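You operate a simulated robot arm through the tools that you are given. There is no shell and no other tool. Be economical: measure what you need, move in short steps, check, and stop when the job is done.

You are at the controls of a simulated two-armed robot. One attempt, no reset.

Task
On the top of the ice tank, pour about 110 ml from the small green jug into the tall cup, holding that steady with the other hand, and put the small green jug back.
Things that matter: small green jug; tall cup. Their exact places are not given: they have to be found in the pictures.

It is judged by the outcome, as a careful person would: the job done as asked, and still so three seconds after it is handed in. It fails if anything else is knocked over, pushed out of place, dropped, spilled or broken.

Robot
Two 7-joint arms with two-finger parallel grippers on one trunk, on a base that drives. Base frame: it is fixed to the floor where the robot stands at the start and does not move with it; the origin is under the middle of the robot, x ahead of it, y to its left, z up; the surface under the hand at the start is at about z = 700. Lengths are in mm, angles in degrees, forces in N, time in s.
The left shoulder is at the start at [70, 130, 1066], the right one opposite. With the tool pointing down near the work surface each hand reaches from about 100 to 500 mm from the robot's upright axis, wherever it stands, measured 20 degrees to its own side. Payload 1.57 kg a hand.
The TCP of each hand is the grasp point between the finger pads, 30 mm short of the fingertips. In the tool frame z runs along the fingers and y along their closing line. Largest opening 80 mm; finger width 17, thickness 12; the body of the gripper, 40 by 82 mm, starts 80 mm behind the TCP.
Orientation is that of the tool frame in the base frame, as [roll, pitch, yaw] about the fixed x, y, z axes, in that order (R = Rz(yaw) Ry(pitch) Rx(roll)). With the fingers straight down and closing along the base's y, the tool's x points along the base's -x, its y along +y and its z along -z.

Tools
- The arms move only by the tool apply_moves. It takes "left_increments", "right_increments" or both (then of equal length, played together; a hand with none holds still); each is a list that holds one entry, the list of rows, each a list of 7 numbers: the shift along the tool's x, y, z in units of 25 mm (1.0 is 25 mm), then the turn, a rotation vector about the tool's x, y, z in units of 8 degrees (1.0 is 8 degrees), then the gripper command, from -1 (shut) to 1 (fully open), values between in proportion. In form: [[[dx, dy, dz, wx, wy, wz, claw], ...]]. A call has 1 to 10 rows; each row shifts and turns the commanded pose from where the row before left it, along the tool's axes as they then stand. A call with a number of a shift or a turn outside -1 to 1 is refused whole. Rows are played at 5 a second. More than 50 mm and 8.6 degrees between two rows, or a gripper value outside its range, and nothing of the call is played. A pose out of reach is approached as far as the arm can. The call stops where the force on the tool passes 40 N (or 10 N more than at its start, if that is more) or the arm is blocked; 0.2 s more then pass. The fingers move at their own pace (about 108 mm/s each) and stop on an object; they squeeze with about 28 N. The grip force told is the motor's: it shows also when the fingers shut on nothing. Time passes only in rows, and 0.2 s behind the last, so rows that do not move let the fingers close. It gives the time, the measured TCP pose, the force on the tool (base axes), the opening and the grip force at its end, in the units of the frame above (readings bear some noise), with the torque about the TCP (base axes, N m) and any sound that the robot's microphone picked up.
- Cameras (640 x 400 px; columns grow to the right, rows downward): "scene" is now at [137.4, -1.8, 1291.8]; the picture's right is [-0.03, -1.00, 0.00], its down [-0.61, 0.02, -0.79] and it looks along [0.79, -0.03, -0.62] (base axes); focal length 274 px, centre (320, 200). "left" rides on the left gripper at [72, 7, -122] in its tool frame; the picture's right is [-0.09, 1.00, 0.00], its down [-0.84, -0.08, -0.54] and it looks along [-0.54, -0.05, 0.84] (tool axes); focal length 238 px, centre (320, 200). "right" rides on the right gripper at [72, -7, -122] in its tool frame; the picture's right is [0.09, 1.00, 0.00], its down [-0.84, 0.08, -0.54] and it looks along [-0.54, 0.05, 0.84] (tool axes); focal length 238 px, centre (320, 200).
- snapshot(camera): a new picture of that camera. The clock stands still meanwhile.
- raise_lower(by): slides the trunk up (or, below 0, down) by that many mm; the arms and the scene camera ride with it, the base frame stays. It gives what a move gives, with no picture.
- base_move(legs): drives the robot by 1 to 6 legs, each [ahead, left, turn to the left] in mm, mm and degrees, along the robot's own axes; the way and the turn of a leg run together, so that a leg with both is an arc; at most 1500 mm and 180 degrees a leg. The arms and the cameras ride along, it lands a little off, and it stops where it bumps. It gives what a move gives.
- turn_head(pan, tilt): turns the head with the scene camera to pan (to the left, within 86 degrees either way) and tilt (down, from -29 to 69), counted from straight ahead of the robot. It gives what a move gives.
- locate(camera, pixels): for up to 12 pixels [column, row] of the newest picture of that camera ("zoom" is the newest enlarged one), the place [x, y, z] in the base frame of the surface seen there, good to about 3 mm. The clock stands still meanwhile.
- enlarge(camera, box): a new picture of the part [left, top, right, bottom] of that camera's present view, enlarged. The clock stands still meanwhile.
- close_job(): hands the job in; it is judged then, once.

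Keep the steps short. Do not move on a guess: measure, check each grasp and each placing, and mend mistakes. In all there are 80 turns and 58 pictures (those below and enlarged ones count). Leave the grippers open and the arms clear of the work at the hand-in unless told otherwise, and finish with a single line.

The tools are called after "Emit:" by a JSON object that holds its "op" and its "data". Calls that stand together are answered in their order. apply_moves: Moves the arms, as the interface text tells. Its arguments: {"type":"object","properties":{"left_increments":{"type":"array","items":{"type":"array","items":{"type":"array","items":{"type":"number"}}}},"right_increments":{"type":"array","items":{"type":"array","items":{"type":"array","items":{"type":"number"}}}}},"required":[]} The other tools are called the same way: raise_lower (by) slides the trunk up or down; base_move (legs) drives the base; turn_head (pan, tilt) turns the head that bears the scene camera; snapshot (camera) takes a picture; locate (camera, pixels) gives the place of the surface under pixels of a picture; enlarge (camera, box) takes an enlarged picture of a part of a camera's view; close_job () hands the job in.

At the start:

```text
time_s: 0.0
left_tool_pos: [413.8, 185.2, 1084.7]
left_ee_rot: [-179.9, -0.1, -179.8]
left_contact_force: [0.5, 0.5, -0.6]
left_torque: [-0.01, 0.0, 0.01]
left_finger_gap: 80.3
left_grasp_force: 0.1
right_tool_pos: [286.5, -158.5, 1102.3]
right_ee_rot: [180.0, 0.1, 179.9]
right_contact_force: [-0.8, -0.3, -0.2]
right_torque: [-0.03, -0.03, -0.02]
right_finger_gap: 79.7
right_grasp_force: 0.1
trunk travel left (down, up): [-704.0, 236.0]
robot x, y, heading: [-0.8, 0.4, -0.2]
head pan, tilt: [-1.9, 38.0]
```

scene: 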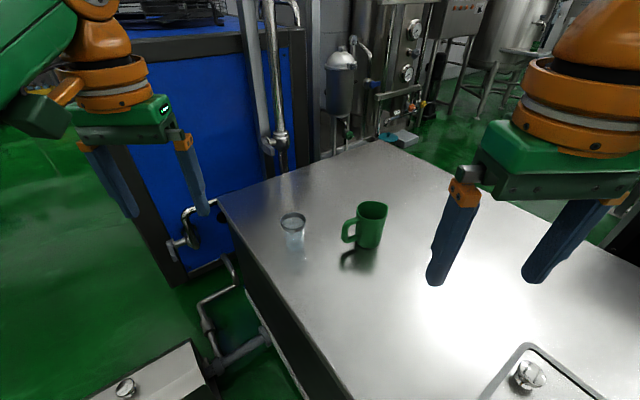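
right: 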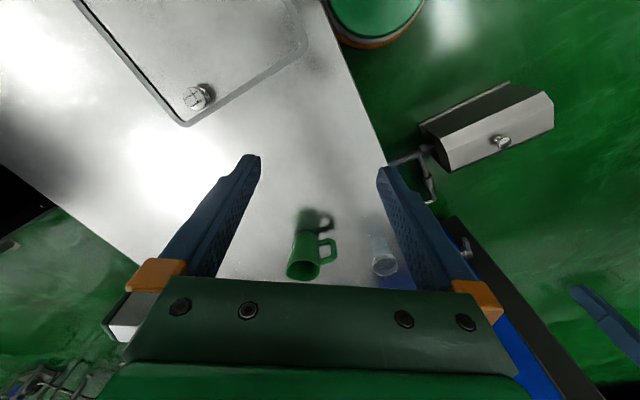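
left: 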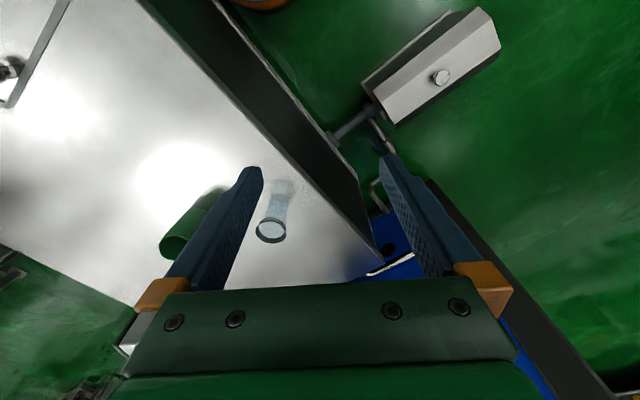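

I see a clear cup near (293,228) and a green jug near (370,225) with its handle on the left at (348,231). I'll enlarge that area and measure it.

Emit:
{"op": "enlarge", "data": {"camera": "scene", "box": [250, 180, 426, 290]}}

Emit:
{"op": "locate", "data": {"camera": "scene", "pixels": [[293, 214], [283, 220], [304, 221], [293, 238], [372, 204], [372, 247], [359, 208], [387, 208], [345, 232], [220, 200], [376, 140], [370, 225]]}}

```text
3.64 times, centred on (338, 235) of scene
```

zoom: 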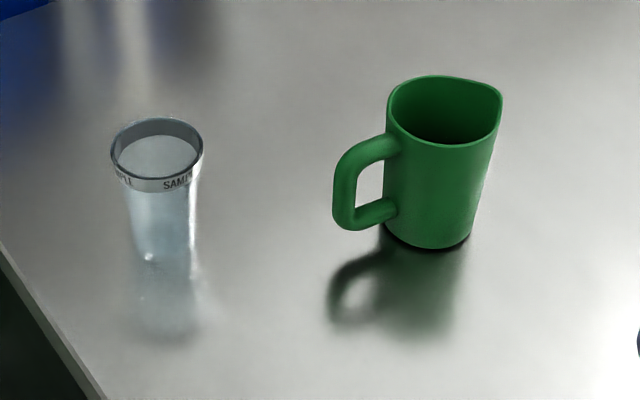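

```text
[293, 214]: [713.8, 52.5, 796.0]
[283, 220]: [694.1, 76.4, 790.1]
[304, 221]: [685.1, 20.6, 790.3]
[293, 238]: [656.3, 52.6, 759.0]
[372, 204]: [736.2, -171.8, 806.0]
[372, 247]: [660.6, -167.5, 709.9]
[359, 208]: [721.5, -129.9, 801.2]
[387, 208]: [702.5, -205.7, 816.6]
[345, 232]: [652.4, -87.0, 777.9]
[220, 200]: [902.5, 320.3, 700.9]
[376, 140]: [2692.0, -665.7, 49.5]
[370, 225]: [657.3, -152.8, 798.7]
```

Next I'll measure the rims, bases and handle in detail from the enlarged picture.

Emit:
{"op": "locate", "data": {"camera": "zoom", "pixels": [[115, 160], [200, 150], [158, 120], [155, 187], [160, 262], [392, 95], [500, 95], [445, 78], [435, 143], [430, 247], [345, 180], [390, 212]]}}

Emit:
{"op": "locate", "data": {"camera": "zoom", "pixels": [[338, 200], [345, 160], [370, 142], [350, 225], [395, 130], [395, 205], [430, 130], [150, 155], [172, 245], [488, 142], [470, 235], [590, 20]]}}

```text
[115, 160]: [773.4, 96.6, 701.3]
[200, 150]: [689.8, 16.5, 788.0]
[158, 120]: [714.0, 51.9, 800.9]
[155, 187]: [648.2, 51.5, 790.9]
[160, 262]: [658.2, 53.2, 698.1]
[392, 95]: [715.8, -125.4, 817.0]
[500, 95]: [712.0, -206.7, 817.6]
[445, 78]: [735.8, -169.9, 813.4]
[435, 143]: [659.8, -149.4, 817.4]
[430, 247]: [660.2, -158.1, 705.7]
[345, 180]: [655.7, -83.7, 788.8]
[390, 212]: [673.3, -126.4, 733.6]
```

```text
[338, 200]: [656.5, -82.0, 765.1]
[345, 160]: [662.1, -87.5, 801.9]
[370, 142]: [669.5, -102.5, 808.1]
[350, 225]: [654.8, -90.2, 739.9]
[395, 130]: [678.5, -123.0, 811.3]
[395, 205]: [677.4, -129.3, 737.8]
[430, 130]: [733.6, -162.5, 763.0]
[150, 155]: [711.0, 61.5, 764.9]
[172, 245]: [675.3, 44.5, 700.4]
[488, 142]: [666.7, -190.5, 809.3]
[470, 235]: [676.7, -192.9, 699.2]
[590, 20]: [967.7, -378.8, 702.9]
```

The cup is centred near (682,51), with its rim at z≈795. The jug is near (697,-165), with its rim at z≈815 and the handle toward (655,-83). Both are too far away, so I'll look down to see whether there is floor room to drive closer.

Emit:
{"op": "turn_head", "data": {"pan": 0, "tilt": 66}}

Emit:
{"op": "snapshot", "data": {"camera": "scene"}}

```text
time_s: 0.9
left_tool_pos: [413.5, 185.0, 1084.5]
left_ee_rot: [180.0, 0.0, -179.9]
left_contact_force: [-0.5, 0.0, 0.0]
left_torque: [0.01, 0.03, -0.03]
left_finger_gap: 80.1
left_grasp_force: 0.0
right_tool_pos: [287.2, -158.3, 1104.5]
right_ee_rot: [-179.9, 0.0, 180.0]
right_contact_force: [-0.3, 0.0, 0.8]
right_torque: [0.03, -0.01, 0.03]
right_finger_gap: 79.8
right_grasp_force: 0.0
trunk travel left (down, up): [-704.0, 236.0]
robot x, y, heading: [0.4, 1.2, -0.2]
head pan, tilt: [0.0, 66.0]
```

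```text
53 pictures are left
```

scene: 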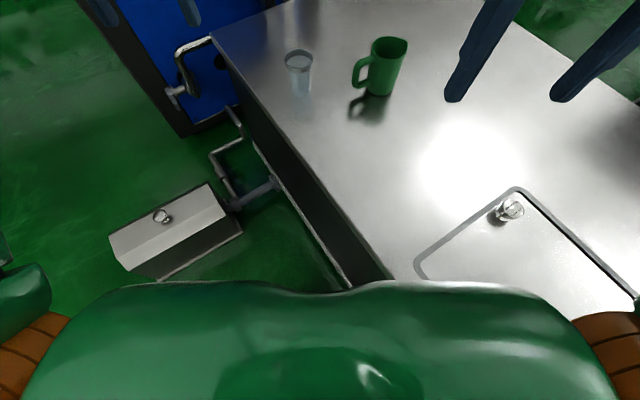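

Emit:
{"op": "locate", "data": {"camera": "scene", "pixels": [[215, 38], [250, 103], [300, 178], [360, 265], [387, 277], [515, 188], [415, 268], [350, 280], [225, 200], [110, 238], [240, 230], [180, 110]]}}

```text
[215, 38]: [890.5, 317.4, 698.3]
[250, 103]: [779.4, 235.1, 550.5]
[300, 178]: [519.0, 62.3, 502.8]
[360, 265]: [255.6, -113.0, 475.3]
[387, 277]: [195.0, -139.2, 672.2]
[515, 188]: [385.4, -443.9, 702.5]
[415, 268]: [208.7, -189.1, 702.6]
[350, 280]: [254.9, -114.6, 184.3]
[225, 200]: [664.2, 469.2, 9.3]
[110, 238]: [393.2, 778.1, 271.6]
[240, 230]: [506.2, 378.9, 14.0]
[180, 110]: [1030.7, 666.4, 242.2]
```

The table's left edge runs at about 33°, and the jug handle faces that edge. Standing beside that edge and facing about -57° would suit the job: right hand on the jug, left hand on the cup. First I need to measure the box and pipe standing there.

Emit:
{"op": "locate", "data": {"camera": "scene", "pixels": [[210, 184], [243, 231], [160, 278], [125, 268], [110, 240], [208, 210], [255, 188], [272, 183], [240, 205], [212, 155], [245, 140], [232, 110]]}}

Emit:
{"op": "turn_head", "data": {"pan": 40, "tilt": 50}}

Emit:
{"op": "snapshot", "data": {"camera": "scene"}}

```text
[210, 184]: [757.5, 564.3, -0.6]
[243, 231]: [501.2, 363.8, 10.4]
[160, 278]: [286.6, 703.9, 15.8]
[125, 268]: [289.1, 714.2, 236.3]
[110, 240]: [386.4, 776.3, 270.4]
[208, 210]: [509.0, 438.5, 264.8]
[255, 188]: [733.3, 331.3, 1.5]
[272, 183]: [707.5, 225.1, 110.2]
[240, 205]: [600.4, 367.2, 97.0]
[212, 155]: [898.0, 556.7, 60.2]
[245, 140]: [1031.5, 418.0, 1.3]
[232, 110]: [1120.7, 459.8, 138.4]
```

```text
time_s: 2.0
left_tool_pos: [413.3, 184.9, 1084.4]
left_ee_rot: [180.0, 0.0, -179.9]
left_contact_force: [-0.7, -0.2, -0.3]
left_torque: [0.0, -0.02, -0.03]
left_finger_gap: 79.9
left_grasp_force: 0.1
right_tool_pos: [287.1, -160.1, 1103.6]
right_ee_rot: [-180.0, 0.1, 180.0]
right_contact_force: [-0.7, -0.1, 0.2]
right_torque: [0.0, 0.0, 0.03]
right_finger_gap: 79.7
right_grasp_force: 0.1
trunk travel left (down, up): [-704.0, 236.0]
robot x, y, heading: [-0.1, 2.9, 0.1]
head pan, tilt: [40.0, 50.0]
```

```text
52 pictures are left
```

scene: 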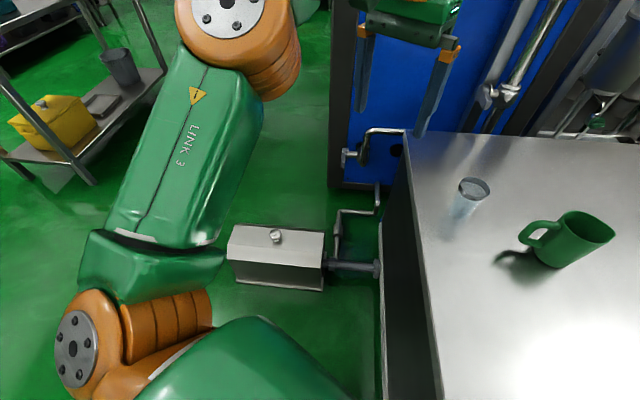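

The box's near face is about 290 mm short of the table corner (measured along the edge), so I have to stand just short of it. My plan has three legs: back off the edge by 40 mm, turn 33° right, then slide along the edge to about (297,200). The hands are high (z≈1090), well clear of everything.

Emit:
{"op": "base_move", "data": {"legs": [[-22, 33, 0], [0, 0, -33], [177, 314, 0]]}}

Emit:
{"op": "turn_head", "data": {"pan": 0, "tilt": 55}}

Emit:
{"op": "snapshot", "data": {"camera": "scene"}}

```text
time_s: 6.4
left_tool_pos: [751.3, 136.2, 1083.9]
left_ee_rot: [180.0, 0.0, 147.6]
left_contact_force: [-0.3, -0.9, 0.0]
left_torque: [-0.03, -0.03, -0.01]
left_finger_gap: 80.0
left_grasp_force: 0.0
right_tool_pos: [458.9, -86.2, 1103.3]
right_ee_rot: [180.0, 0.1, 147.5]
right_contact_force: [0.4, 0.3, 0.9]
right_torque: [-0.01, 0.02, 0.04]
right_finger_gap: 79.5
right_grasp_force: 0.0
trunk travel left (down, up): [-704.0, 236.0]
robot x, y, heading: [305.3, 206.8, -32.7]
head pan, tilt: [40.0, 50.0]
```

```text
time_s: 7.5
left_tool_pos: [750.8, 137.2, 1084.0]
left_ee_rot: [-180.0, 0.0, 147.6]
left_contact_force: [0.4, 0.2, 0.1]
left_torque: [0.0, -0.03, -0.03]
left_finger_gap: 79.9
left_grasp_force: 0.0
right_tool_pos: [460.9, -85.1, 1104.2]
right_ee_rot: [-180.0, -0.1, 147.5]
right_contact_force: [0.8, 0.2, -0.2]
right_torque: [0.0, -0.02, 0.01]
right_finger_gap: 79.9
right_grasp_force: 0.0
trunk travel left (down, up): [-704.0, 236.0]
robot x, y, heading: [304.0, 208.1, -32.5]
head pan, tilt: [0.0, 55.0]
```

```text
51 pictures are left
```

scene: 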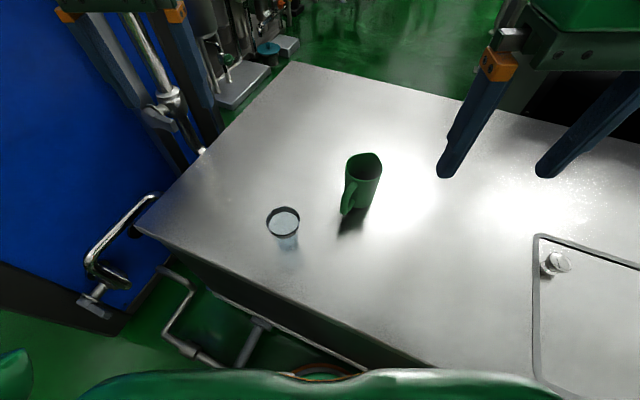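

I arrived near (304,208) with a heading of -32.5°. The cup is at (283,225) and the jug at (362,183), handle toward me. I'll enlarge and measure again.

Emit:
{"op": "enlarge", "data": {"camera": "scene", "box": [250, 140, 410, 240]}}

Emit:
{"op": "locate", "data": {"camera": "zoom", "pixels": [[70, 295], [200, 295], [135, 266], [135, 330], [390, 70], [515, 65], [450, 55], [460, 110], [420, 130], [375, 285], [400, 190], [455, 260]]}}

```text
4.00 times, centred on (330, 190) of scene
```

zoom: 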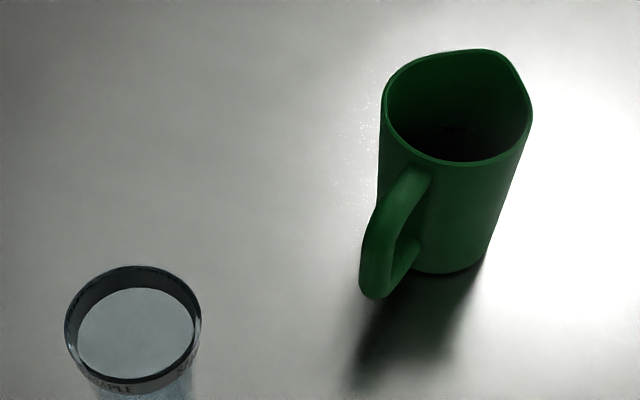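

```text
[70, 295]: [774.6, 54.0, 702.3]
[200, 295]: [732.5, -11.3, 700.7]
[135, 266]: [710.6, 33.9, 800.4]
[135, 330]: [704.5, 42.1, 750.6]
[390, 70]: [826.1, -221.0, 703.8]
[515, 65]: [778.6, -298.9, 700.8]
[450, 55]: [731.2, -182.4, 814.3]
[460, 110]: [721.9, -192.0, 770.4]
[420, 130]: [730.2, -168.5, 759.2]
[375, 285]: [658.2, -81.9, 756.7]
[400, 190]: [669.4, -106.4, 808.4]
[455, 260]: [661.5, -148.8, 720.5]
```

Emit:
{"op": "locate", "data": {"camera": "zoom", "pixels": [[384, 108], [531, 115], [489, 51], [420, 60], [470, 164], [405, 150], [515, 145], [383, 225], [397, 225], [368, 225], [365, 270], [388, 290]]}}

Emit:
{"op": "locate", "data": {"camera": "zoom", "pixels": [[135, 381], [68, 322], [199, 322], [180, 283], [100, 275], [165, 378], [376, 255], [376, 240], [390, 205], [378, 295], [440, 271], [425, 180]]}}

```text
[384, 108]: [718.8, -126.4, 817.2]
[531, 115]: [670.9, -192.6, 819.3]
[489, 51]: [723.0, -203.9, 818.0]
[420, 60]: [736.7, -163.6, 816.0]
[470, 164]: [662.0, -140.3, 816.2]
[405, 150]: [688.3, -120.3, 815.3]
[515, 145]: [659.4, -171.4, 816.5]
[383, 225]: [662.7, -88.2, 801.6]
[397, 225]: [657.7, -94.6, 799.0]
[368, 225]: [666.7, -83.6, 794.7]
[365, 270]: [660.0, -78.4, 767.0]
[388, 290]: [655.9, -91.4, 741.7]
```

```text
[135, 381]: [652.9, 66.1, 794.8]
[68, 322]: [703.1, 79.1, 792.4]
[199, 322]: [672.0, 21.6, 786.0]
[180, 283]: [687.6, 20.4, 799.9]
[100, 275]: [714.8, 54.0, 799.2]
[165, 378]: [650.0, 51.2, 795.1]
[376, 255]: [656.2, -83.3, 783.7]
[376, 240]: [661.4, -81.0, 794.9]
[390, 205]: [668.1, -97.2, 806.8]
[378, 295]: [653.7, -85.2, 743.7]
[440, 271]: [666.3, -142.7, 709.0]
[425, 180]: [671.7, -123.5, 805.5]
```

The jug centre is about (698,-160), spout heading about -61°, and the handle bar about (660,-90,770). The cup is at about (682,51). I'll turn both hands while they are still high: the left yaws so its fingers will point at the cup from the robot's left, and the right moves in behind the jug handle and yaws to match it.

Emit:
{"op": "apply_moves", "data": {"left_increments": [[[0, 0, 0.5, 0, 0, 0.9375, 1], [0, 0, 0.5, 0, 0, 0.9375, 1], [0, 0, 0.5, 0, 0, 0.9375, 1], [0, 0, 0.5, 0, 0, 0.9375, 1], [0, 0, 0.5, 0, 0, 0.9375, 1], [0, 0, 0.5, 0, 0, 0.9375, 1], [0, 0, 0.5, 0, 0, 0.9375, 1], [0, 0, 0.5, 0, 0, 0.9375, 1]]], "right_increments": [[[-1, 1, 0.5, 0, 0, 0, 1], [-1, 1, 0.5, 0, 0, 0, 1], [-1, 1, 0.5, 0, 0, 0, 1], [-1, 1, 0.5, 0, 0, 0, 1], [0, 0, 0.5, 0, 0, 0.906, 1], [0, 0, 0.5, 0, 0, 0.906, 1], [0, 0, 0.5, 0, 0, 0.906, 1], [0, 0, 0.5, 0, 0, 0.906, 1]]]}}

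```text
time_s: 9.3
left_tool_pos: [751.4, 136.8, 985.3]
left_ee_rot: [-179.9, 0.0, 87.4]
left_contact_force: [0.0, 0.4, 0.4]
left_torque: [-0.01, 0.02, -0.02]
left_finger_gap: 80.0
left_grasp_force: 0.1
right_tool_pos: [598.1, -56.9, 1002.0]
right_ee_rot: [-180.0, 0.1, 118.4]
right_contact_force: [0.4, 0.1, -0.2]
right_torque: [0.0, -0.01, -0.02]
right_finger_gap: 79.9
right_grasp_force: 0.0
trunk travel left (down, up): [-704.0, 236.0]
robot x, y, heading: [307.5, 205.4, -32.4]
head pan, tilt: [0.0, 55.0]
```

Both yaws came out as commanded. Next I'll pitch both hands up from straight down, the left by 55° and the right by 45°, with the TCPs held in place.

Emit:
{"op": "apply_moves", "data": {"left_increments": [[[0, 0, 0, 0, -0.982, 0, 1], [0, 0, 0, 0, -0.982, 0, 1], [0, 0, 0, 0, -0.982, 0, 1], [0, 0, 0, 0, -0.982, 0, 1], [0, 0, 0, 0, -0.982, 0, 1], [0, 0, 0, 0, -0.982, 0, 1], [0, 0, 0, 0, -0.982, 0, 1]]], "right_increments": [[[0, 0, 0, 0, -0.9375, 0, 1], [0, 0, 0, 0, -0.9375, 0, 1], [0, 0, 0, 0, -0.9375, 0, 1], [0, 0, 0, 0, -0.9375, 0, 1], [0, 0, 0, 0, -0.9375, 0, 1], [0, 0, 0, 0, -0.9375, 0, 1], [0, 0, 0, 0, 0, 0, 1]]]}}

Emit:
{"op": "snapshot", "data": {"camera": "scene"}}

```text
time_s: 10.9
left_tool_pos: [750.5, 136.9, 986.0]
left_ee_rot: [-179.8, 55.1, 87.6]
left_contact_force: [0.5, -0.3, -1.0]
left_torque: [0.02, 0.02, -0.01]
left_finger_gap: 80.2
left_grasp_force: 0.0
right_tool_pos: [599.6, -53.5, 1003.0]
right_ee_rot: [-180.0, 45.1, 118.4]
right_contact_force: [0.1, 0.6, -0.8]
right_torque: [-0.04, -0.01, 0.01]
right_finger_gap: 80.1
right_grasp_force: 0.1
trunk travel left (down, up): [-704.0, 236.0]
robot x, y, heading: [303.2, 201.2, -32.7]
head pan, tilt: [0.0, 55.0]
```

```text
49 pictures are left
```

scene: 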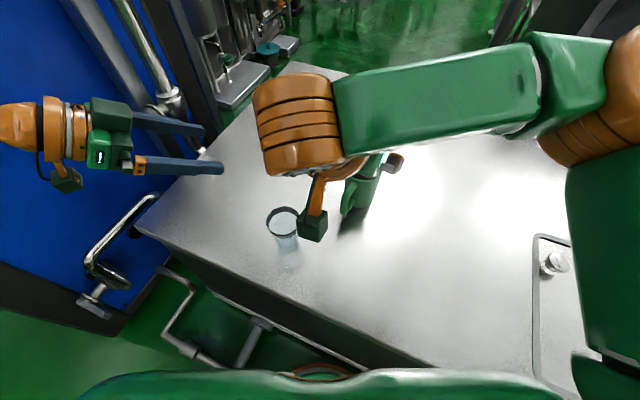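

The pitches are right. Now the left hand goes to a pre-grasp point 110 mm short of the cup, along the approach line.

Emit:
{"op": "apply_moves", "data": {"left_increments": [[[0.834, -0.369, 0.583, 0, 0, 0, 1], [0.834, -0.369, 0.583, 0, 0, 0, 1], [0.834, -0.369, 0.583, 0, 0, 0, 1], [0.834, -0.369, 0.583, 0, 0, 0, 1], [0.834, -0.369, 0.583, 0, 0, 0, 1], [0.834, -0.369, 0.583, 0, 0, 0, 1], [0.834, -0.369, 0.583, 0, 0, 0, 1]]]}}

Emit:
{"op": "snapshot", "data": {"camera": "left"}}

Emit:
{"op": "snapshot", "data": {"camera": "right"}}

```text
time_s: 12.5
left_tool_pos: [690.6, 140.1, 807.4]
left_ee_rot: [179.9, 55.0, 87.4]
left_contact_force: [1.3, -0.8, -0.7]
left_torque: [0.02, 0.01, 0.03]
left_finger_gap: 80.1
left_grasp_force: 0.0
right_tool_pos: [599.2, -55.0, 1003.1]
right_ee_rot: [179.9, 45.0, 118.5]
right_contact_force: [0.4, -0.8, 0.7]
right_torque: [0.0, -0.02, 0.02]
right_finger_gap: 79.8
right_grasp_force: 0.1
trunk travel left (down, up): [-704.0, 236.0]
robot x, y, heading: [300.6, 205.3, -32.5]
head pan, tilt: [0.0, 55.0]
```

```text
48 pictures are left
```

left: 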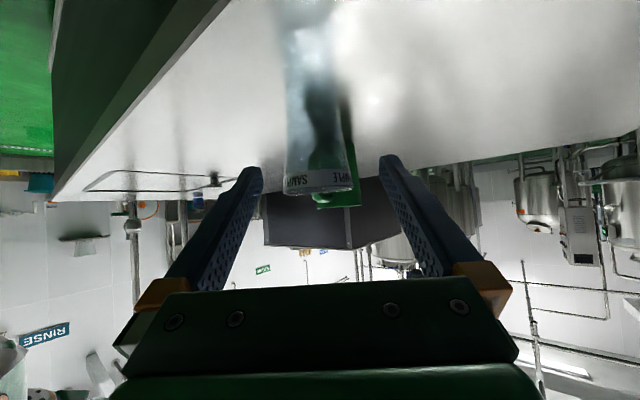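

```text
47 pictures are left
```

right: 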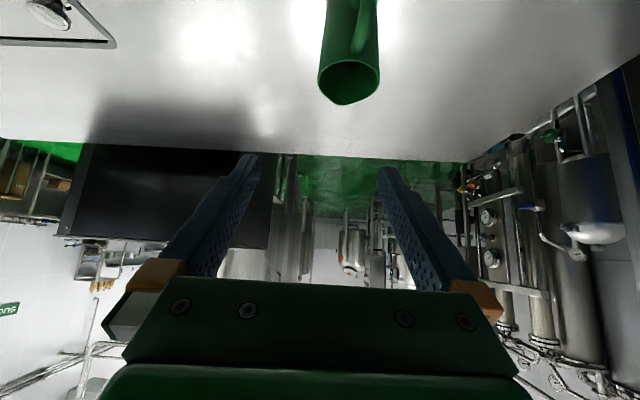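

In the (inverted) left picture the cup sits between the fingers with its rim near (318,190). I'll check its centre from this view.

Emit:
{"op": "locate", "data": {"camera": "left", "pixels": [[318, 185], [290, 188], [350, 183], [315, 100], [300, 40], [325, 195], [285, 100], [344, 100]]}}

```text
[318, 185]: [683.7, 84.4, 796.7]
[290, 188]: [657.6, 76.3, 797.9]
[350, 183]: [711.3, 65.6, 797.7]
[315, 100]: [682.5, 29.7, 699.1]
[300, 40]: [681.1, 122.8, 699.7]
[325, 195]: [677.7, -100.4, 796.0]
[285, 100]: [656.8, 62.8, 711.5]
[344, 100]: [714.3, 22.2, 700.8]
```

The cup centre is confirmed at about (683,51). Next I'll slide 109 mm along the fingers with a 4 mm sideways correction.

Emit:
{"op": "apply_moves", "data": {"left_increments": [[[0, -0.156, 0.5, 0, 0, 0, 1], [0, 0, 0.77, 0, 0, 0, 1], [0, 0, 0.77, 0, 0, 0, 1], [0, 0, 0.77, 0, 0, 0, 1], [0, 0, 0.77, 0, 0, 0, 1], [0, 0, 0.77, 0, 0, 0, 1]]]}}

Emit:
{"op": "snapshot", "data": {"camera": "left"}}

Emit:
{"op": "enlarge", "data": {"camera": "scene", "box": [190, 150, 390, 275]}}

```text
time_s: 13.9
left_tool_pos: [679.1, 49.5, 744.3]
left_ee_rot: [-179.9, 54.9, 87.6]
left_contact_force: [1.0, -0.3, 0.0]
left_torque: [-0.01, 0.0, 0.0]
left_finger_gap: 79.8
left_grasp_force: 0.1
right_tool_pos: [596.4, -55.1, 1002.3]
right_ee_rot: [180.0, 44.9, 118.6]
right_contact_force: [0.2, -0.3, -0.3]
right_torque: [-0.01, 0.02, 0.0]
right_finger_gap: 80.4
right_grasp_force: 0.1
trunk travel left (down, up): [-704.0, 236.0]
robot x, y, heading: [299.6, 204.6, -32.0]
head pan, tilt: [0.0, 55.0]
```

```text
46 pictures are left
```

left: 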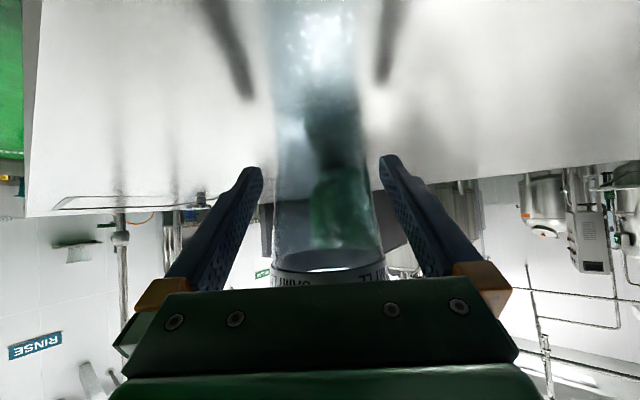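

```text
3.20 times, centred on (290, 212) of scene
```

zoom: 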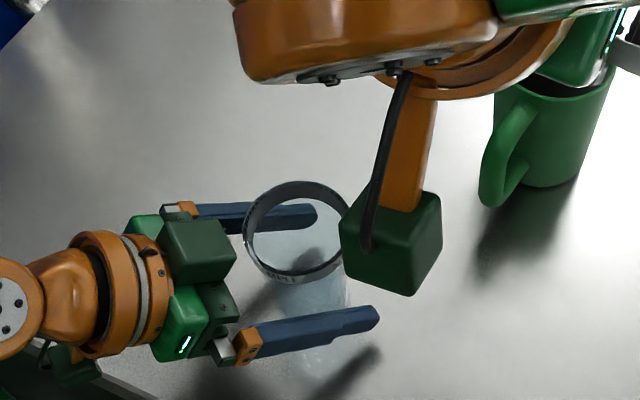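

The cup is centred to within about 3 mm. I'll shift 3 mm along +y of the tool and close in stages.

Emit:
{"op": "apply_moves", "data": {"left_increments": [[[0, 0.12, 0, 0, 0, 0, 0.7], [0, 0, 0, 0, 0, 0, 0.55], [0, 0, 0, 0, 0, 0, 0.45], [0, 0, 0, 0, 0, 0, 0.4]]]}}

```text
time_s: 14.9
left_tool_pos: [681.8, 48.5, 744.9]
left_ee_rot: [-179.9, 55.1, 87.5]
left_contact_force: [0.5, -0.6, 0.9]
left_torque: [-0.03, -0.02, -0.01]
left_finger_gap: 59.1
left_grasp_force: 27.7
right_tool_pos: [598.3, -54.2, 1002.1]
right_ee_rot: [180.0, 45.1, 118.5]
right_contact_force: [-0.5, -0.6, -0.5]
right_torque: [-0.01, -0.03, 0.01]
right_finger_gap: 80.2
right_grasp_force: 0.1
trunk travel left (down, up): [-704.0, 236.0]
robot x, y, heading: [305.6, 198.2, -32.6]
head pan, tilt: [0.0, 55.0]
```

The left hand grips the cup (gap 59 mm, 27.7 N). I'll keep that command. Now the right hand goes to its pre-grasp point, 90 mm behind the handle bar.

Emit:
{"op": "apply_moves", "data": {"right_increments": [[[0.688, 0.215, 0.67, 0, 0, 0, 1], [0.688, 0.215, 0.67, 0, 0, 0, 1], [0.688, 0.215, 0.67, 0, 0, 0, 1], [0.688, 0.215, 0.67, 0, 0, 0, 1], [0.688, 0.215, 0.67, 0, 0, 0, 1], [0.688, 0.215, 0.67, 0, 0, 0, 1], [0.688, 0.215, 0.67, 0, 0, 0, 1]]]}}

Emit:
{"op": "snapshot", "data": {"camera": "right"}}

Emit:
{"op": "snapshot", "data": {"camera": "scene"}}

```text
time_s: 16.5
left_tool_pos: [683.0, 50.1, 744.3]
left_ee_rot: [180.0, 55.1, 87.5]
left_contact_force: [0.2, 1.4, 0.7]
left_torque: [-0.01, -0.02, 0.0]
left_finger_gap: 58.9
left_grasp_force: 28.0
right_tool_pos: [630.0, -35.0, 833.1]
right_ee_rot: [179.9, 45.0, 118.5]
right_contact_force: [0.1, 0.3, 0.1]
right_torque: [-0.01, 0.0, 0.01]
right_finger_gap: 80.1
right_grasp_force: 0.1
trunk travel left (down, up): [-704.0, 236.0]
robot x, y, heading: [303.3, 204.6, -32.5]
head pan, tilt: [0.0, 55.0]
```

```text
44 pictures are left
```

right: 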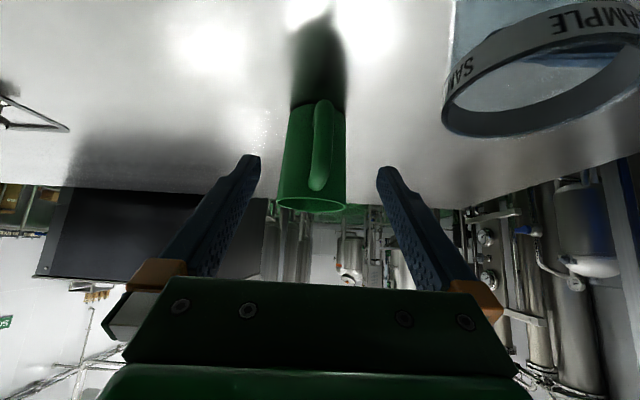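

```text
43 pictures are left
```

scene: 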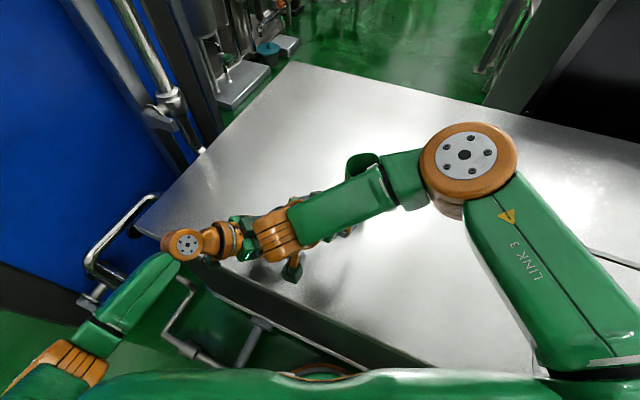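

The handle is at column ~324 and the finger midline is ~318. I'll measure the handle from here.

Emit:
{"op": "locate", "data": {"camera": "right", "pixels": [[325, 105], [324, 130], [323, 155], [320, 180], [316, 140], [332, 140], [310, 210], [285, 195], [340, 205], [290, 150]]}}

Emit:
{"op": "enlarge", "data": {"camera": "right", "box": [240, 60, 400, 240]}}

```text
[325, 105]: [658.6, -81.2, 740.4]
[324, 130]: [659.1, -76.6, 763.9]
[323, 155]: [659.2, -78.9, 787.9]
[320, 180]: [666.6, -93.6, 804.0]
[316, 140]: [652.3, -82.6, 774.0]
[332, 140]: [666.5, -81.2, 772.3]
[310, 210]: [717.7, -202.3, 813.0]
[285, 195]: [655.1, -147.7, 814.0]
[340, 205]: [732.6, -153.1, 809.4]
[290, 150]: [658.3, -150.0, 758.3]
```

```text
2.22 times, centred on (320, 150) of right
```

zoom: 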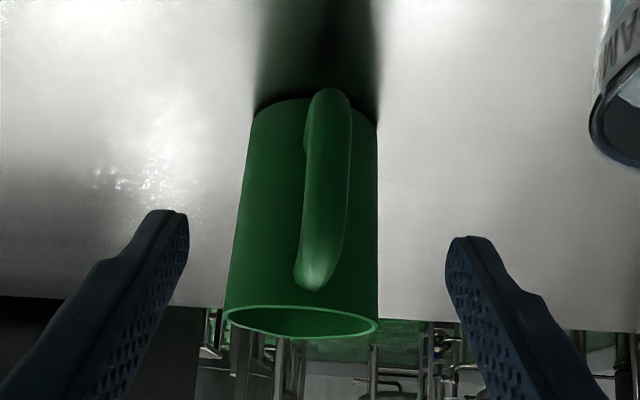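

The handle bar's outer face is at (659,-78,770), about 15 mm wide, so I'll aim for the bar's centre at (662,-85,768). I'll slide 88 mm along the fingers with 4 mm corrections.

Emit:
{"op": "apply_moves", "data": {"right_increments": [[[0.164, 0.172, 0.5, 0, 0, 0, 1], [0, 0, 0.754, 0, 0, 0, 1], [0, 0, 0.754, 0, 0, 0, 1], [0, 0, 0.754, 0, 0, 0, 1], [0, 0, 0.754, 0, 0, 0, 1]]]}}

Emit:
{"op": "snapshot", "data": {"camera": "right"}}

```text
time_s: 17.7
left_tool_pos: [682.4, 49.5, 744.0]
left_ee_rot: [180.0, 55.0, 87.6]
left_contact_force: [1.2, -1.1, 0.5]
left_torque: [-0.02, 0.03, 0.03]
left_finger_gap: 59.3
left_grasp_force: 28.0
right_tool_pos: [661.9, -84.8, 770.8]
right_ee_rot: [180.0, 45.0, 118.4]
right_contact_force: [0.2, -0.6, -0.3]
right_torque: [-0.02, 0.0, -0.02]
right_finger_gap: 80.0
right_grasp_force: 0.2
trunk travel left (down, up): [-704.0, 236.0]
robot x, y, heading: [306.1, 208.5, -32.6]
head pan, tilt: [0.0, 55.0]
```

```text
41 pictures are left
```

right: 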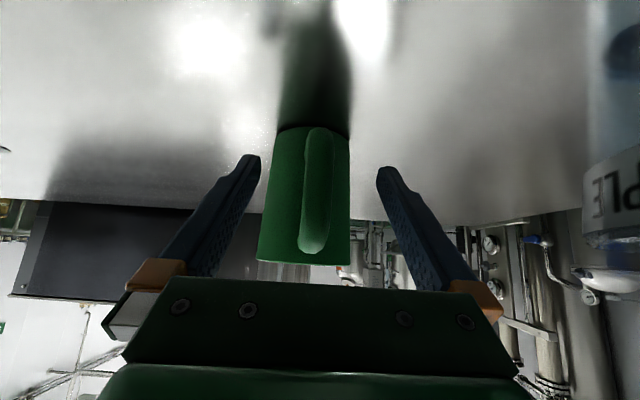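

The handle is centred at column ~318 between the fingers, so I'll close on it.

Emit:
{"op": "apply_moves", "data": {"right_increments": [[[0, 0, 0, 0, 0, 0, 0.2], [0, 0, 0, 0, 0, 0, -0.4], [0, 0, 0, 0, 0, 0, -1], [0, 0, 0, 0, 0, 0, -1], [0, 0, 0, 0, 0, 0, -1]]]}}

Emit:
{"op": "snapshot", "data": {"camera": "right"}}

```text
time_s: 18.9
left_tool_pos: [681.9, 49.3, 744.2]
left_ee_rot: [-180.0, 55.1, 87.6]
left_contact_force: [-0.5, 0.5, -0.2]
left_torque: [-0.05, 0.05, -0.02]
left_finger_gap: 58.9
left_grasp_force: 28.2
right_tool_pos: [662.0, -83.6, 770.1]
right_ee_rot: [180.0, 45.0, 118.5]
right_contact_force: [0.0, 0.0, -0.2]
right_torque: [-0.02, 0.0, -0.02]
right_finger_gap: 17.7
right_grasp_force: 27.6
trunk travel left (down, up): [-704.0, 236.0]
robot x, y, heading: [304.2, 204.5, -32.3]
head pan, tilt: [0.0, 55.0]
```

```text
40 pictures are left
```

right: 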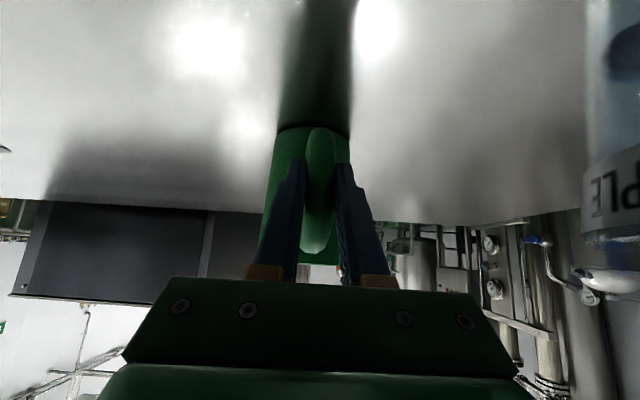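

The handle is gripped (gap 17.7 mm, 27.6 N). Now a small test lift of 20 mm straight up to read the weight.

Emit:
{"op": "apply_moves", "data": {"right_increments": [[[-0.19, 0, -0.19, 0, 0, 0, -1], [-0.19, 0, -0.19, 0, 0, 0, -1], [-0.19, 0, -0.19, 0, 0, 0, -1], [0, 0, 0, 0, 0, 0, -1], [0, 0, 0, 0, 0, 0, -1]]]}}

Emit:
{"op": "snapshot", "data": {"camera": "right"}}

```text
time_s: 20.1
left_tool_pos: [682.4, 47.9, 745.1]
left_ee_rot: [-180.0, 55.0, 87.6]
left_contact_force: [-0.2, 0.2, 1.6]
left_torque: [0.02, 0.07, 0.01]
left_finger_gap: 59.0
left_grasp_force: 28.0
right_tool_pos: [662.6, -84.1, 790.1]
right_ee_rot: [180.0, 45.0, 118.5]
right_contact_force: [-0.8, -0.3, -2.7]
right_torque: [0.27, 0.14, 0.01]
right_finger_gap: 17.8
right_grasp_force: 28.1
trunk travel left (down, up): [-704.0, 236.0]
robot x, y, heading: [301.7, 202.5, -32.6]
head pan, tilt: [0.0, 55.0]
```

```text
39 pictures are left
```

right: 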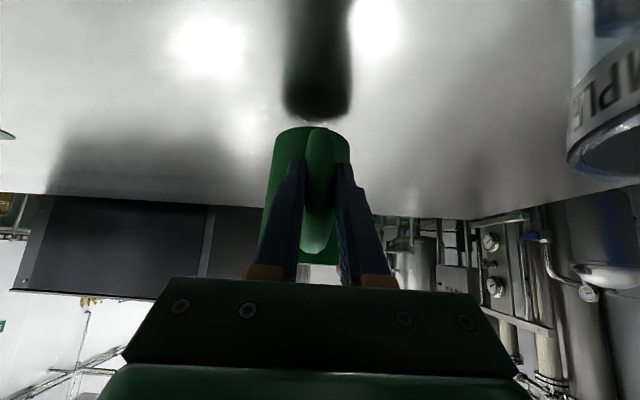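

The jug is off the table and weighs about 3.3 N in total (torque about 0.3 N·m). I'll lift it smoothly another 110 mm.

Emit:
{"op": "apply_moves", "data": {"right_increments": [[[-0.15, 0, -0.15, 0, 0, 0, -1], [-0.3, 0, -0.3, 0, 0, 0, -1], [-0.4, 0, -0.4, 0, 0, 0, -1], [-0.45, 0, -0.45, 0, 0, 0, -1], [-0.45, 0, -0.45, 0, 0, 0, -1], [-0.45, 0, -0.45, 0, 0, 0, -1], [-0.4, 0, -0.4, 0, 0, 0, -1], [-0.3, 0, -0.3, 0, 0, 0, -1], [-0.15, 0, -0.15, 0, 0, 0, -1], [0, 0, 0, 0, 0, 0, -1]]]}}

```text
time_s: 22.3
left_tool_pos: [683.8, 50.2, 744.7]
left_ee_rot: [-179.9, 54.9, 87.6]
left_contact_force: [0.3, 0.6, 1.0]
left_torque: [0.0, 0.05, 0.0]
left_finger_gap: 59.2
left_grasp_force: 27.9
right_tool_pos: [662.4, -85.4, 898.3]
right_ee_rot: [-180.0, 44.9, 118.5]
right_contact_force: [-0.8, 0.1, -3.5]
right_torque: [0.22, 0.1, -0.01]
right_finger_gap: 17.7
right_grasp_force: 28.2
trunk travel left (down, up): [-704.0, 236.0]
robot x, y, heading: [306.0, 204.0, -32.4]
head pan, tilt: [0.0, 55.0]
```

Next I'll carry the jug sideways to the staging point (582,-111,900), level and slow.

Emit:
{"op": "apply_moves", "data": {"right_increments": [[[0.022, -0.166, -0.022, 0, 0, 0, -1], [0.052, -0.397, -0.052, 0, 0, 0, -1], [0.069, -0.53, -0.069, 0, 0, 0, -1], [0.073, -0.563, -0.073, 0, 0, 0, -1], [0.073, -0.563, -0.073, 0, 0, 0, -1], [0.069, -0.53, -0.069, 0, 0, 0, -1], [0.052, -0.397, -0.052, 0, 0, 0, -1], [0.022, -0.166, -0.022, 0, 0, 0, -1], [0, 0, 0, 0, 0, 0, -1]]]}}

Emit:
{"op": "snapshot", "data": {"camera": "scene"}}

```text
time_s: 24.3
left_tool_pos: [683.0, 49.3, 743.5]
left_ee_rot: [-180.0, 55.0, 87.7]
left_contact_force: [-0.6, 0.5, -0.1]
left_torque: [-0.01, 0.01, -0.01]
left_finger_gap: 58.8
left_grasp_force: 27.9
right_tool_pos: [582.8, -110.0, 898.3]
right_ee_rot: [-180.0, 45.0, 118.5]
right_contact_force: [-0.6, 0.4, -4.2]
right_torque: [0.22, 0.1, 0.02]
right_finger_gap: 17.6
right_grasp_force: 28.2
trunk travel left (down, up): [-704.0, 236.0]
robot x, y, heading: [304.6, 205.5, -32.5]
head pan, tilt: [0.0, 55.0]
```

```text
38 pictures are left
```

scene: 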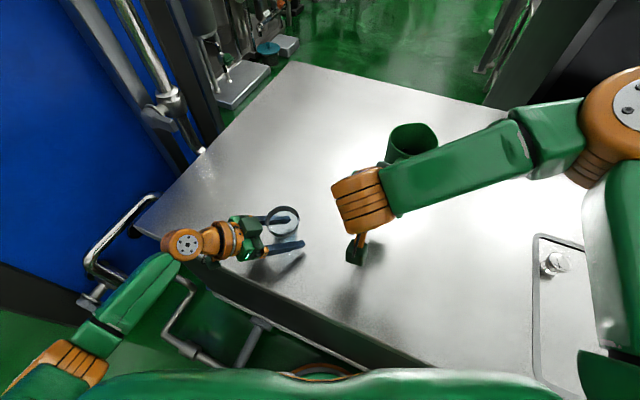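

There's a clear view now: the jug is away from everything. I'll yaw it counter-clockwise about the vertical to face the cup, first part (~75°).

Emit:
{"op": "apply_moves", "data": {"right_increments": [[[0, 0, 0, -0.35, 0, -0.35, -1], [0, 0, 0, -0.62, 0, -0.62, -1], [0, 0, 0, -0.707, 0, -0.707, -1], [0, 0, 0, -0.707, 0, -0.707, -1], [0, 0, 0, -0.707, 0, -0.707, -1], [0, 0, 0, -0.707, 0, -0.707, -1], [0, 0, 0, -0.707, 0, -0.707, -1], [0, 0, 0, -0.707, 0, -0.707, -1], [0, 0, 0, -0.62, 0, -0.62, -1], [0, 0, 0, -0.35, 0, -0.35, -1]]]}}

Emit:
{"op": "snapshot", "data": {"camera": "scene"}}

```text
time_s: 26.5
left_tool_pos: [682.5, 49.0, 743.7]
left_ee_rot: [-179.8, 54.9, 87.7]
left_contact_force: [0.6, -1.3, 0.0]
left_torque: [-0.03, -0.02, 0.0]
left_finger_gap: 59.0
left_grasp_force: 28.6
right_tool_pos: [583.5, -112.2, 899.0]
right_ee_rot: [-180.0, 45.1, -171.5]
right_contact_force: [-0.1, -0.4, -3.8]
right_torque: [-0.01, 0.27, 0.02]
right_finger_gap: 17.8
right_grasp_force: 27.8
trunk travel left (down, up): [-704.0, 236.0]
robot x, y, heading: [305.1, 203.2, -32.4]
head pan, tilt: [0.0, 55.0]
```

```text
37 pictures are left
```

scene: 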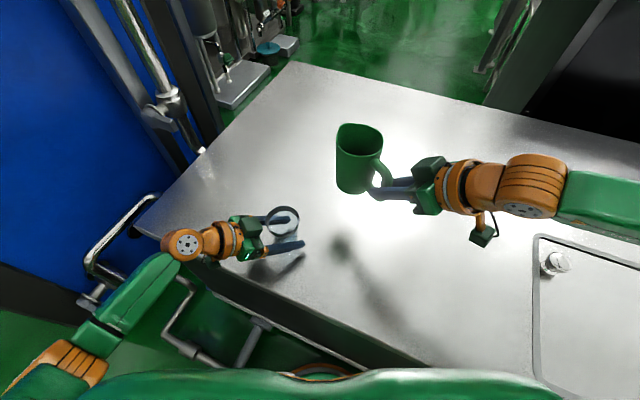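

The heading is 8.5°. I'll yaw another 49.5° to face the cup at 58°.

Emit:
{"op": "apply_moves", "data": {"right_increments": [[[0, 0, 0, -0.3, 0, -0.3, -1], [0, 0, 0, -0.6, 0, -0.6, -1], [0, 0, 0, -0.707, 0, -0.707, -1], [0, 0, 0, -0.707, 0, -0.707, -1], [0, 0, 0, -0.707, 0, -0.707, -1], [0, 0, 0, -0.6, 0, -0.6, -1], [0, 0, 0, -0.5, 0, -0.5, -1], [0, 0, 0, -0.25, 0, -0.25, -1], [0, 0, 0, 0, 0, 0, -1]]]}}

Emit:
{"op": "enlarge", "data": {"camera": "scene", "box": [210, 110, 450, 260]}}

Emit:
{"op": "enlarge", "data": {"camera": "left", "box": [200, 0, 440, 290]}}

```text
time_s: 28.5
left_tool_pos: [683.1, 49.1, 743.8]
left_ee_rot: [-179.9, 55.1, 87.6]
left_contact_force: [0.2, -0.2, 0.2]
left_torque: [0.01, -0.02, -0.01]
left_finger_gap: 58.6
left_grasp_force: 27.8
right_tool_pos: [578.1, -89.6, 898.8]
right_ee_rot: [179.4, 45.2, -159.9]
right_contact_force: [-0.1, -0.3, -4.2]
right_torque: [-0.07, 0.26, 0.01]
right_finger_gap: 17.6
right_grasp_force: 28.1
right hand out of reach, approached as far as the arm can: row 2, 3, 4, 5, 6, 7
trunk travel left (down, up): [-704.0, 236.0]
robot x, y, heading: [303.6, 204.4, -32.2]
head pan, tilt: [0.0, 55.0]
```

```text
2.67 times, centred on (330, 185) of scene
```

zoom: 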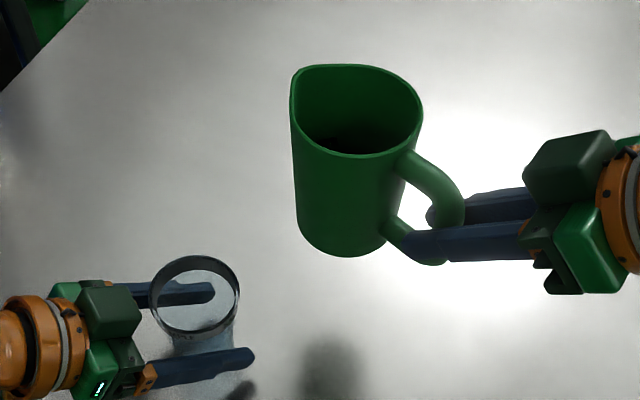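

```text
1.38 times, centred on (320, 145) of left
```

zoom: 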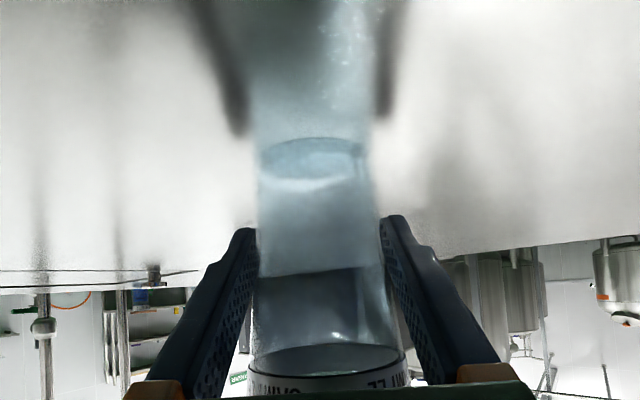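

The right arm ran out of wrist range at a heading of 20° (it shifted slightly). The jug is still level and clear of everything. With the fingers steeper the yaw should be reachable, so first I'll see how full the jug is, to know a safe tilt.

Emit:
{"op": "enlarge", "data": {"camera": "scene", "box": [305, 125, 385, 215]}}

Emit:
{"op": "locate", "data": {"camera": "scene", "pixels": [[342, 164], [336, 163], [350, 164], [342, 160], [345, 152], [335, 135], [342, 168], [320, 137], [367, 152]]}}

```text
4.44 times, centred on (345, 170) of scene
```

zoom: 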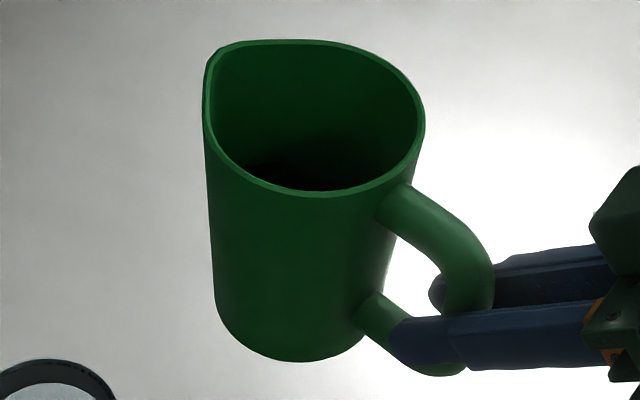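

```text
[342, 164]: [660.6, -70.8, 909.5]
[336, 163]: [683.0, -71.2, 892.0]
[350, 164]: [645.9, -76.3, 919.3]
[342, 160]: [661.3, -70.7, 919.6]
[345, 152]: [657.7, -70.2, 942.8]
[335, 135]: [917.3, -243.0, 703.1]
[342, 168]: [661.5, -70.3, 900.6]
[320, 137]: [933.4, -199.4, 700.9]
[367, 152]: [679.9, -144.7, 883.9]
```

Emit:
{"op": "locate", "data": {"camera": "zoom", "pixels": [[310, 182], [270, 168], [350, 178], [300, 165], [300, 150], [300, 120], [206, 90], [421, 120], [310, 42], [320, 194], [213, 60], [290, 360]]}}

```text
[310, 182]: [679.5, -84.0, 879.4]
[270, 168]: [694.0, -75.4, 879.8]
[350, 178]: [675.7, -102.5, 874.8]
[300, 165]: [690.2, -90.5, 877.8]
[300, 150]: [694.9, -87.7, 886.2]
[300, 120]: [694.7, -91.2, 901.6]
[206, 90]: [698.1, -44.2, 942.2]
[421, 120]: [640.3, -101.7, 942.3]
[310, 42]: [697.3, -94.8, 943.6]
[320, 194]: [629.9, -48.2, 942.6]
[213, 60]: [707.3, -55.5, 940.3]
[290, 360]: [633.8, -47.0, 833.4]
```

The liquid surface is at z≈878 and the rim at 943, so there is roughly 180 ml in the jug. Pouring should start near 52° of tilt, and around 65° should leave the right remainder. A tilt of 35° is therefore safe. I'll raise 40 mm, then tilt 30° in place so the fingers are steeper.

Emit:
{"op": "apply_moves", "data": {"right_increments": [[[-0.2, 0, -0.2, 0, 0, 0, -1], [-0.36, 0, -0.36, 0, 0, 0, -1], [-0.36, 0, -0.36, 0, 0, 0, -1], [-0.21, 0, -0.21, 0, 0, 0, -1], [0, 0, 0, 0, 0.4, 0, -1], [0, 0, 0, 0, 0.75, 0, -1], [0, 0, 0, 0, 0.85, 0, -1], [0, 0, 0, 0, 0.85, 0, -1], [0, 0, 0, 0, 0.6, 0, -1], [0, 0, 0, 0, 0.3, 0, -1]]]}}

Emit:
{"op": "snapshot", "data": {"camera": "scene"}}

```text
time_s: 30.7
left_tool_pos: [683.1, 49.0, 745.5]
left_ee_rot: [-179.8, 54.9, 87.7]
left_contact_force: [-0.7, 1.1, -0.1]
left_torque: [0.0, -0.01, -0.02]
left_finger_gap: 59.0
left_grasp_force: 28.4
right_tool_pos: [566.5, -70.2, 939.4]
right_ee_rot: [179.5, 15.2, -156.8]
right_contact_force: [-0.2, -0.2, -3.9]
right_torque: [-0.03, 0.19, -0.02]
right_finger_gap: 17.9
right_grasp_force: 27.9
right hand out of reach, approached as far as the arm can: row 1, 2, 3
trunk travel left (down, up): [-704.0, 236.0]
robot x, y, heading: [302.8, 205.1, -32.6]
head pan, tilt: [0.0, 55.0]
```

```text
33 pictures are left
```

scene: 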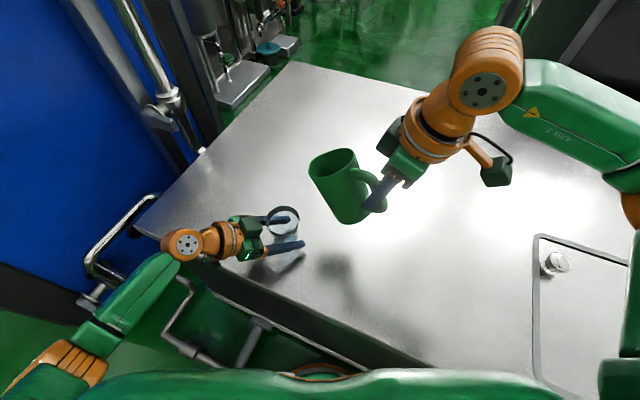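

The tilt is 30° and the jug is high and clear. I'll shift 44 mm away from the cup, then yaw the remaining 35°.

Emit:
{"op": "apply_moves", "data": {"right_increments": [[[0, -0.3, 0, 0, 0, 0, -1], [0, -0.6, 0, 0, 0, 0, -1], [0, -0.56, 0, 0, 0, 0, -1], [0, -0.3, 0, 0, 0, 0, -1], [0, 0, 0, -0.104, 0, -0.386, -1], [0, 0, 0, -0.207, 0, -0.773, -1], [0, 0, 0, -0.233, 0, -0.87, -1], [0, 0, 0, -0.233, 0, -0.87, -1], [0, 0, 0, -0.207, 0, -0.773, -1], [0, 0, 0, -0.149, 0, -0.555, -1]]]}}

Emit:
{"op": "snapshot", "data": {"camera": "scene"}}

```text
time_s: 32.9
left_tool_pos: [681.4, 50.0, 744.6]
left_ee_rot: [179.9, 55.1, 87.6]
left_contact_force: [-0.5, -0.5, 0.2]
left_torque: [-0.01, 0.0, 0.01]
left_finger_gap: 58.9
left_grasp_force: 27.6
right_tool_pos: [556.1, -77.2, 944.5]
right_ee_rot: [179.0, 15.4, -153.1]
right_contact_force: [-1.0, 0.3, -2.3]
right_torque: [-0.06, 0.17, 0.03]
right_finger_gap: 17.6
right_grasp_force: 27.8
right hand out of reach, approached as far as the arm can: row 2, 3, 4, 5, 6, 7, 8, 9, 10
trunk travel left (down, up): [-704.0, 236.0]
robot x, y, heading: [302.7, 205.0, -32.5]
head pan, tilt: [0.0, 55.0]
```

```text
32 pictures are left
```

scene: 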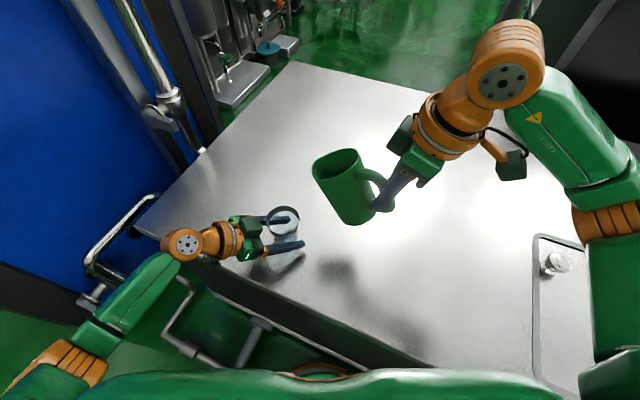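

The arm is at a yaw limit here (heading 27°). A heading of about 27° still works: from this side the jug stays clear of the left gripper. I'll move the jug left and forward (62 mm in y) at this height, so the lip comes near the cup but stays well above it.

Emit:
{"op": "apply_moves", "data": {"right_increments": [[[-0.106, 0.22, 0.028, 0, 0, 0, -1], [-0.23, 0.49, 0.062, 0, 0, 0, -1], [-0.27, 0.58, 0.074, 0, 0, 0, -1], [-0.25, 0.54, 0.068, 0, 0, 0, -1], [-0.19, 0.4, 0.051, 0, 0, 0, -1], [0, 0, 0, 0, 0, 0, -1]]]}}

Emit:
{"op": "enlarge", "data": {"camera": "scene", "box": [190, 110, 430, 260]}}

```text
time_s: 34.3
left_tool_pos: [682.4, 49.3, 745.3]
left_ee_rot: [-179.9, 55.0, 87.7]
left_contact_force: [0.4, 0.1, 0.4]
left_torque: [-0.01, 0.0, -0.04]
left_finger_gap: 59.1
left_grasp_force: 28.2
right_tool_pos: [556.2, -15.1, 946.3]
right_ee_rot: [179.6, 15.1, -152.2]
right_contact_force: [-0.2, 0.0, -3.5]
right_torque: [-0.05, 0.17, 0.04]
right_finger_gap: 17.8
right_grasp_force: 28.4
trunk travel left (down, up): [-704.0, 236.0]
robot x, y, heading: [300.7, 202.1, -32.6]
head pan, tilt: [0.0, 55.0]
```

```text
2.67 times, centred on (310, 185) of scene
```

zoom: 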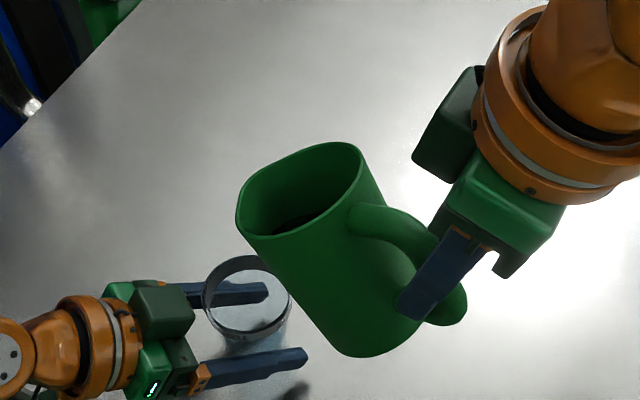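

The move was reached fully. Now I'll measure where the spout lip really is.

Emit:
{"op": "locate", "data": {"camera": "zoom", "pixels": [[238, 205], [238, 222], [245, 235], [262, 165], [355, 146], [290, 232], [355, 190], [300, 215], [285, 220], [340, 350]]}}

```text
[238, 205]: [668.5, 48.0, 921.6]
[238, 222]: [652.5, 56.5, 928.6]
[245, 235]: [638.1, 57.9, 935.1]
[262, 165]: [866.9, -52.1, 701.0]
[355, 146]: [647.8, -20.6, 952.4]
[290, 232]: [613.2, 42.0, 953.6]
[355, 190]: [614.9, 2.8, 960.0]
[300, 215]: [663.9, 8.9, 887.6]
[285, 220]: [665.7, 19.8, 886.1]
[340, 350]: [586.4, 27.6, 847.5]
```

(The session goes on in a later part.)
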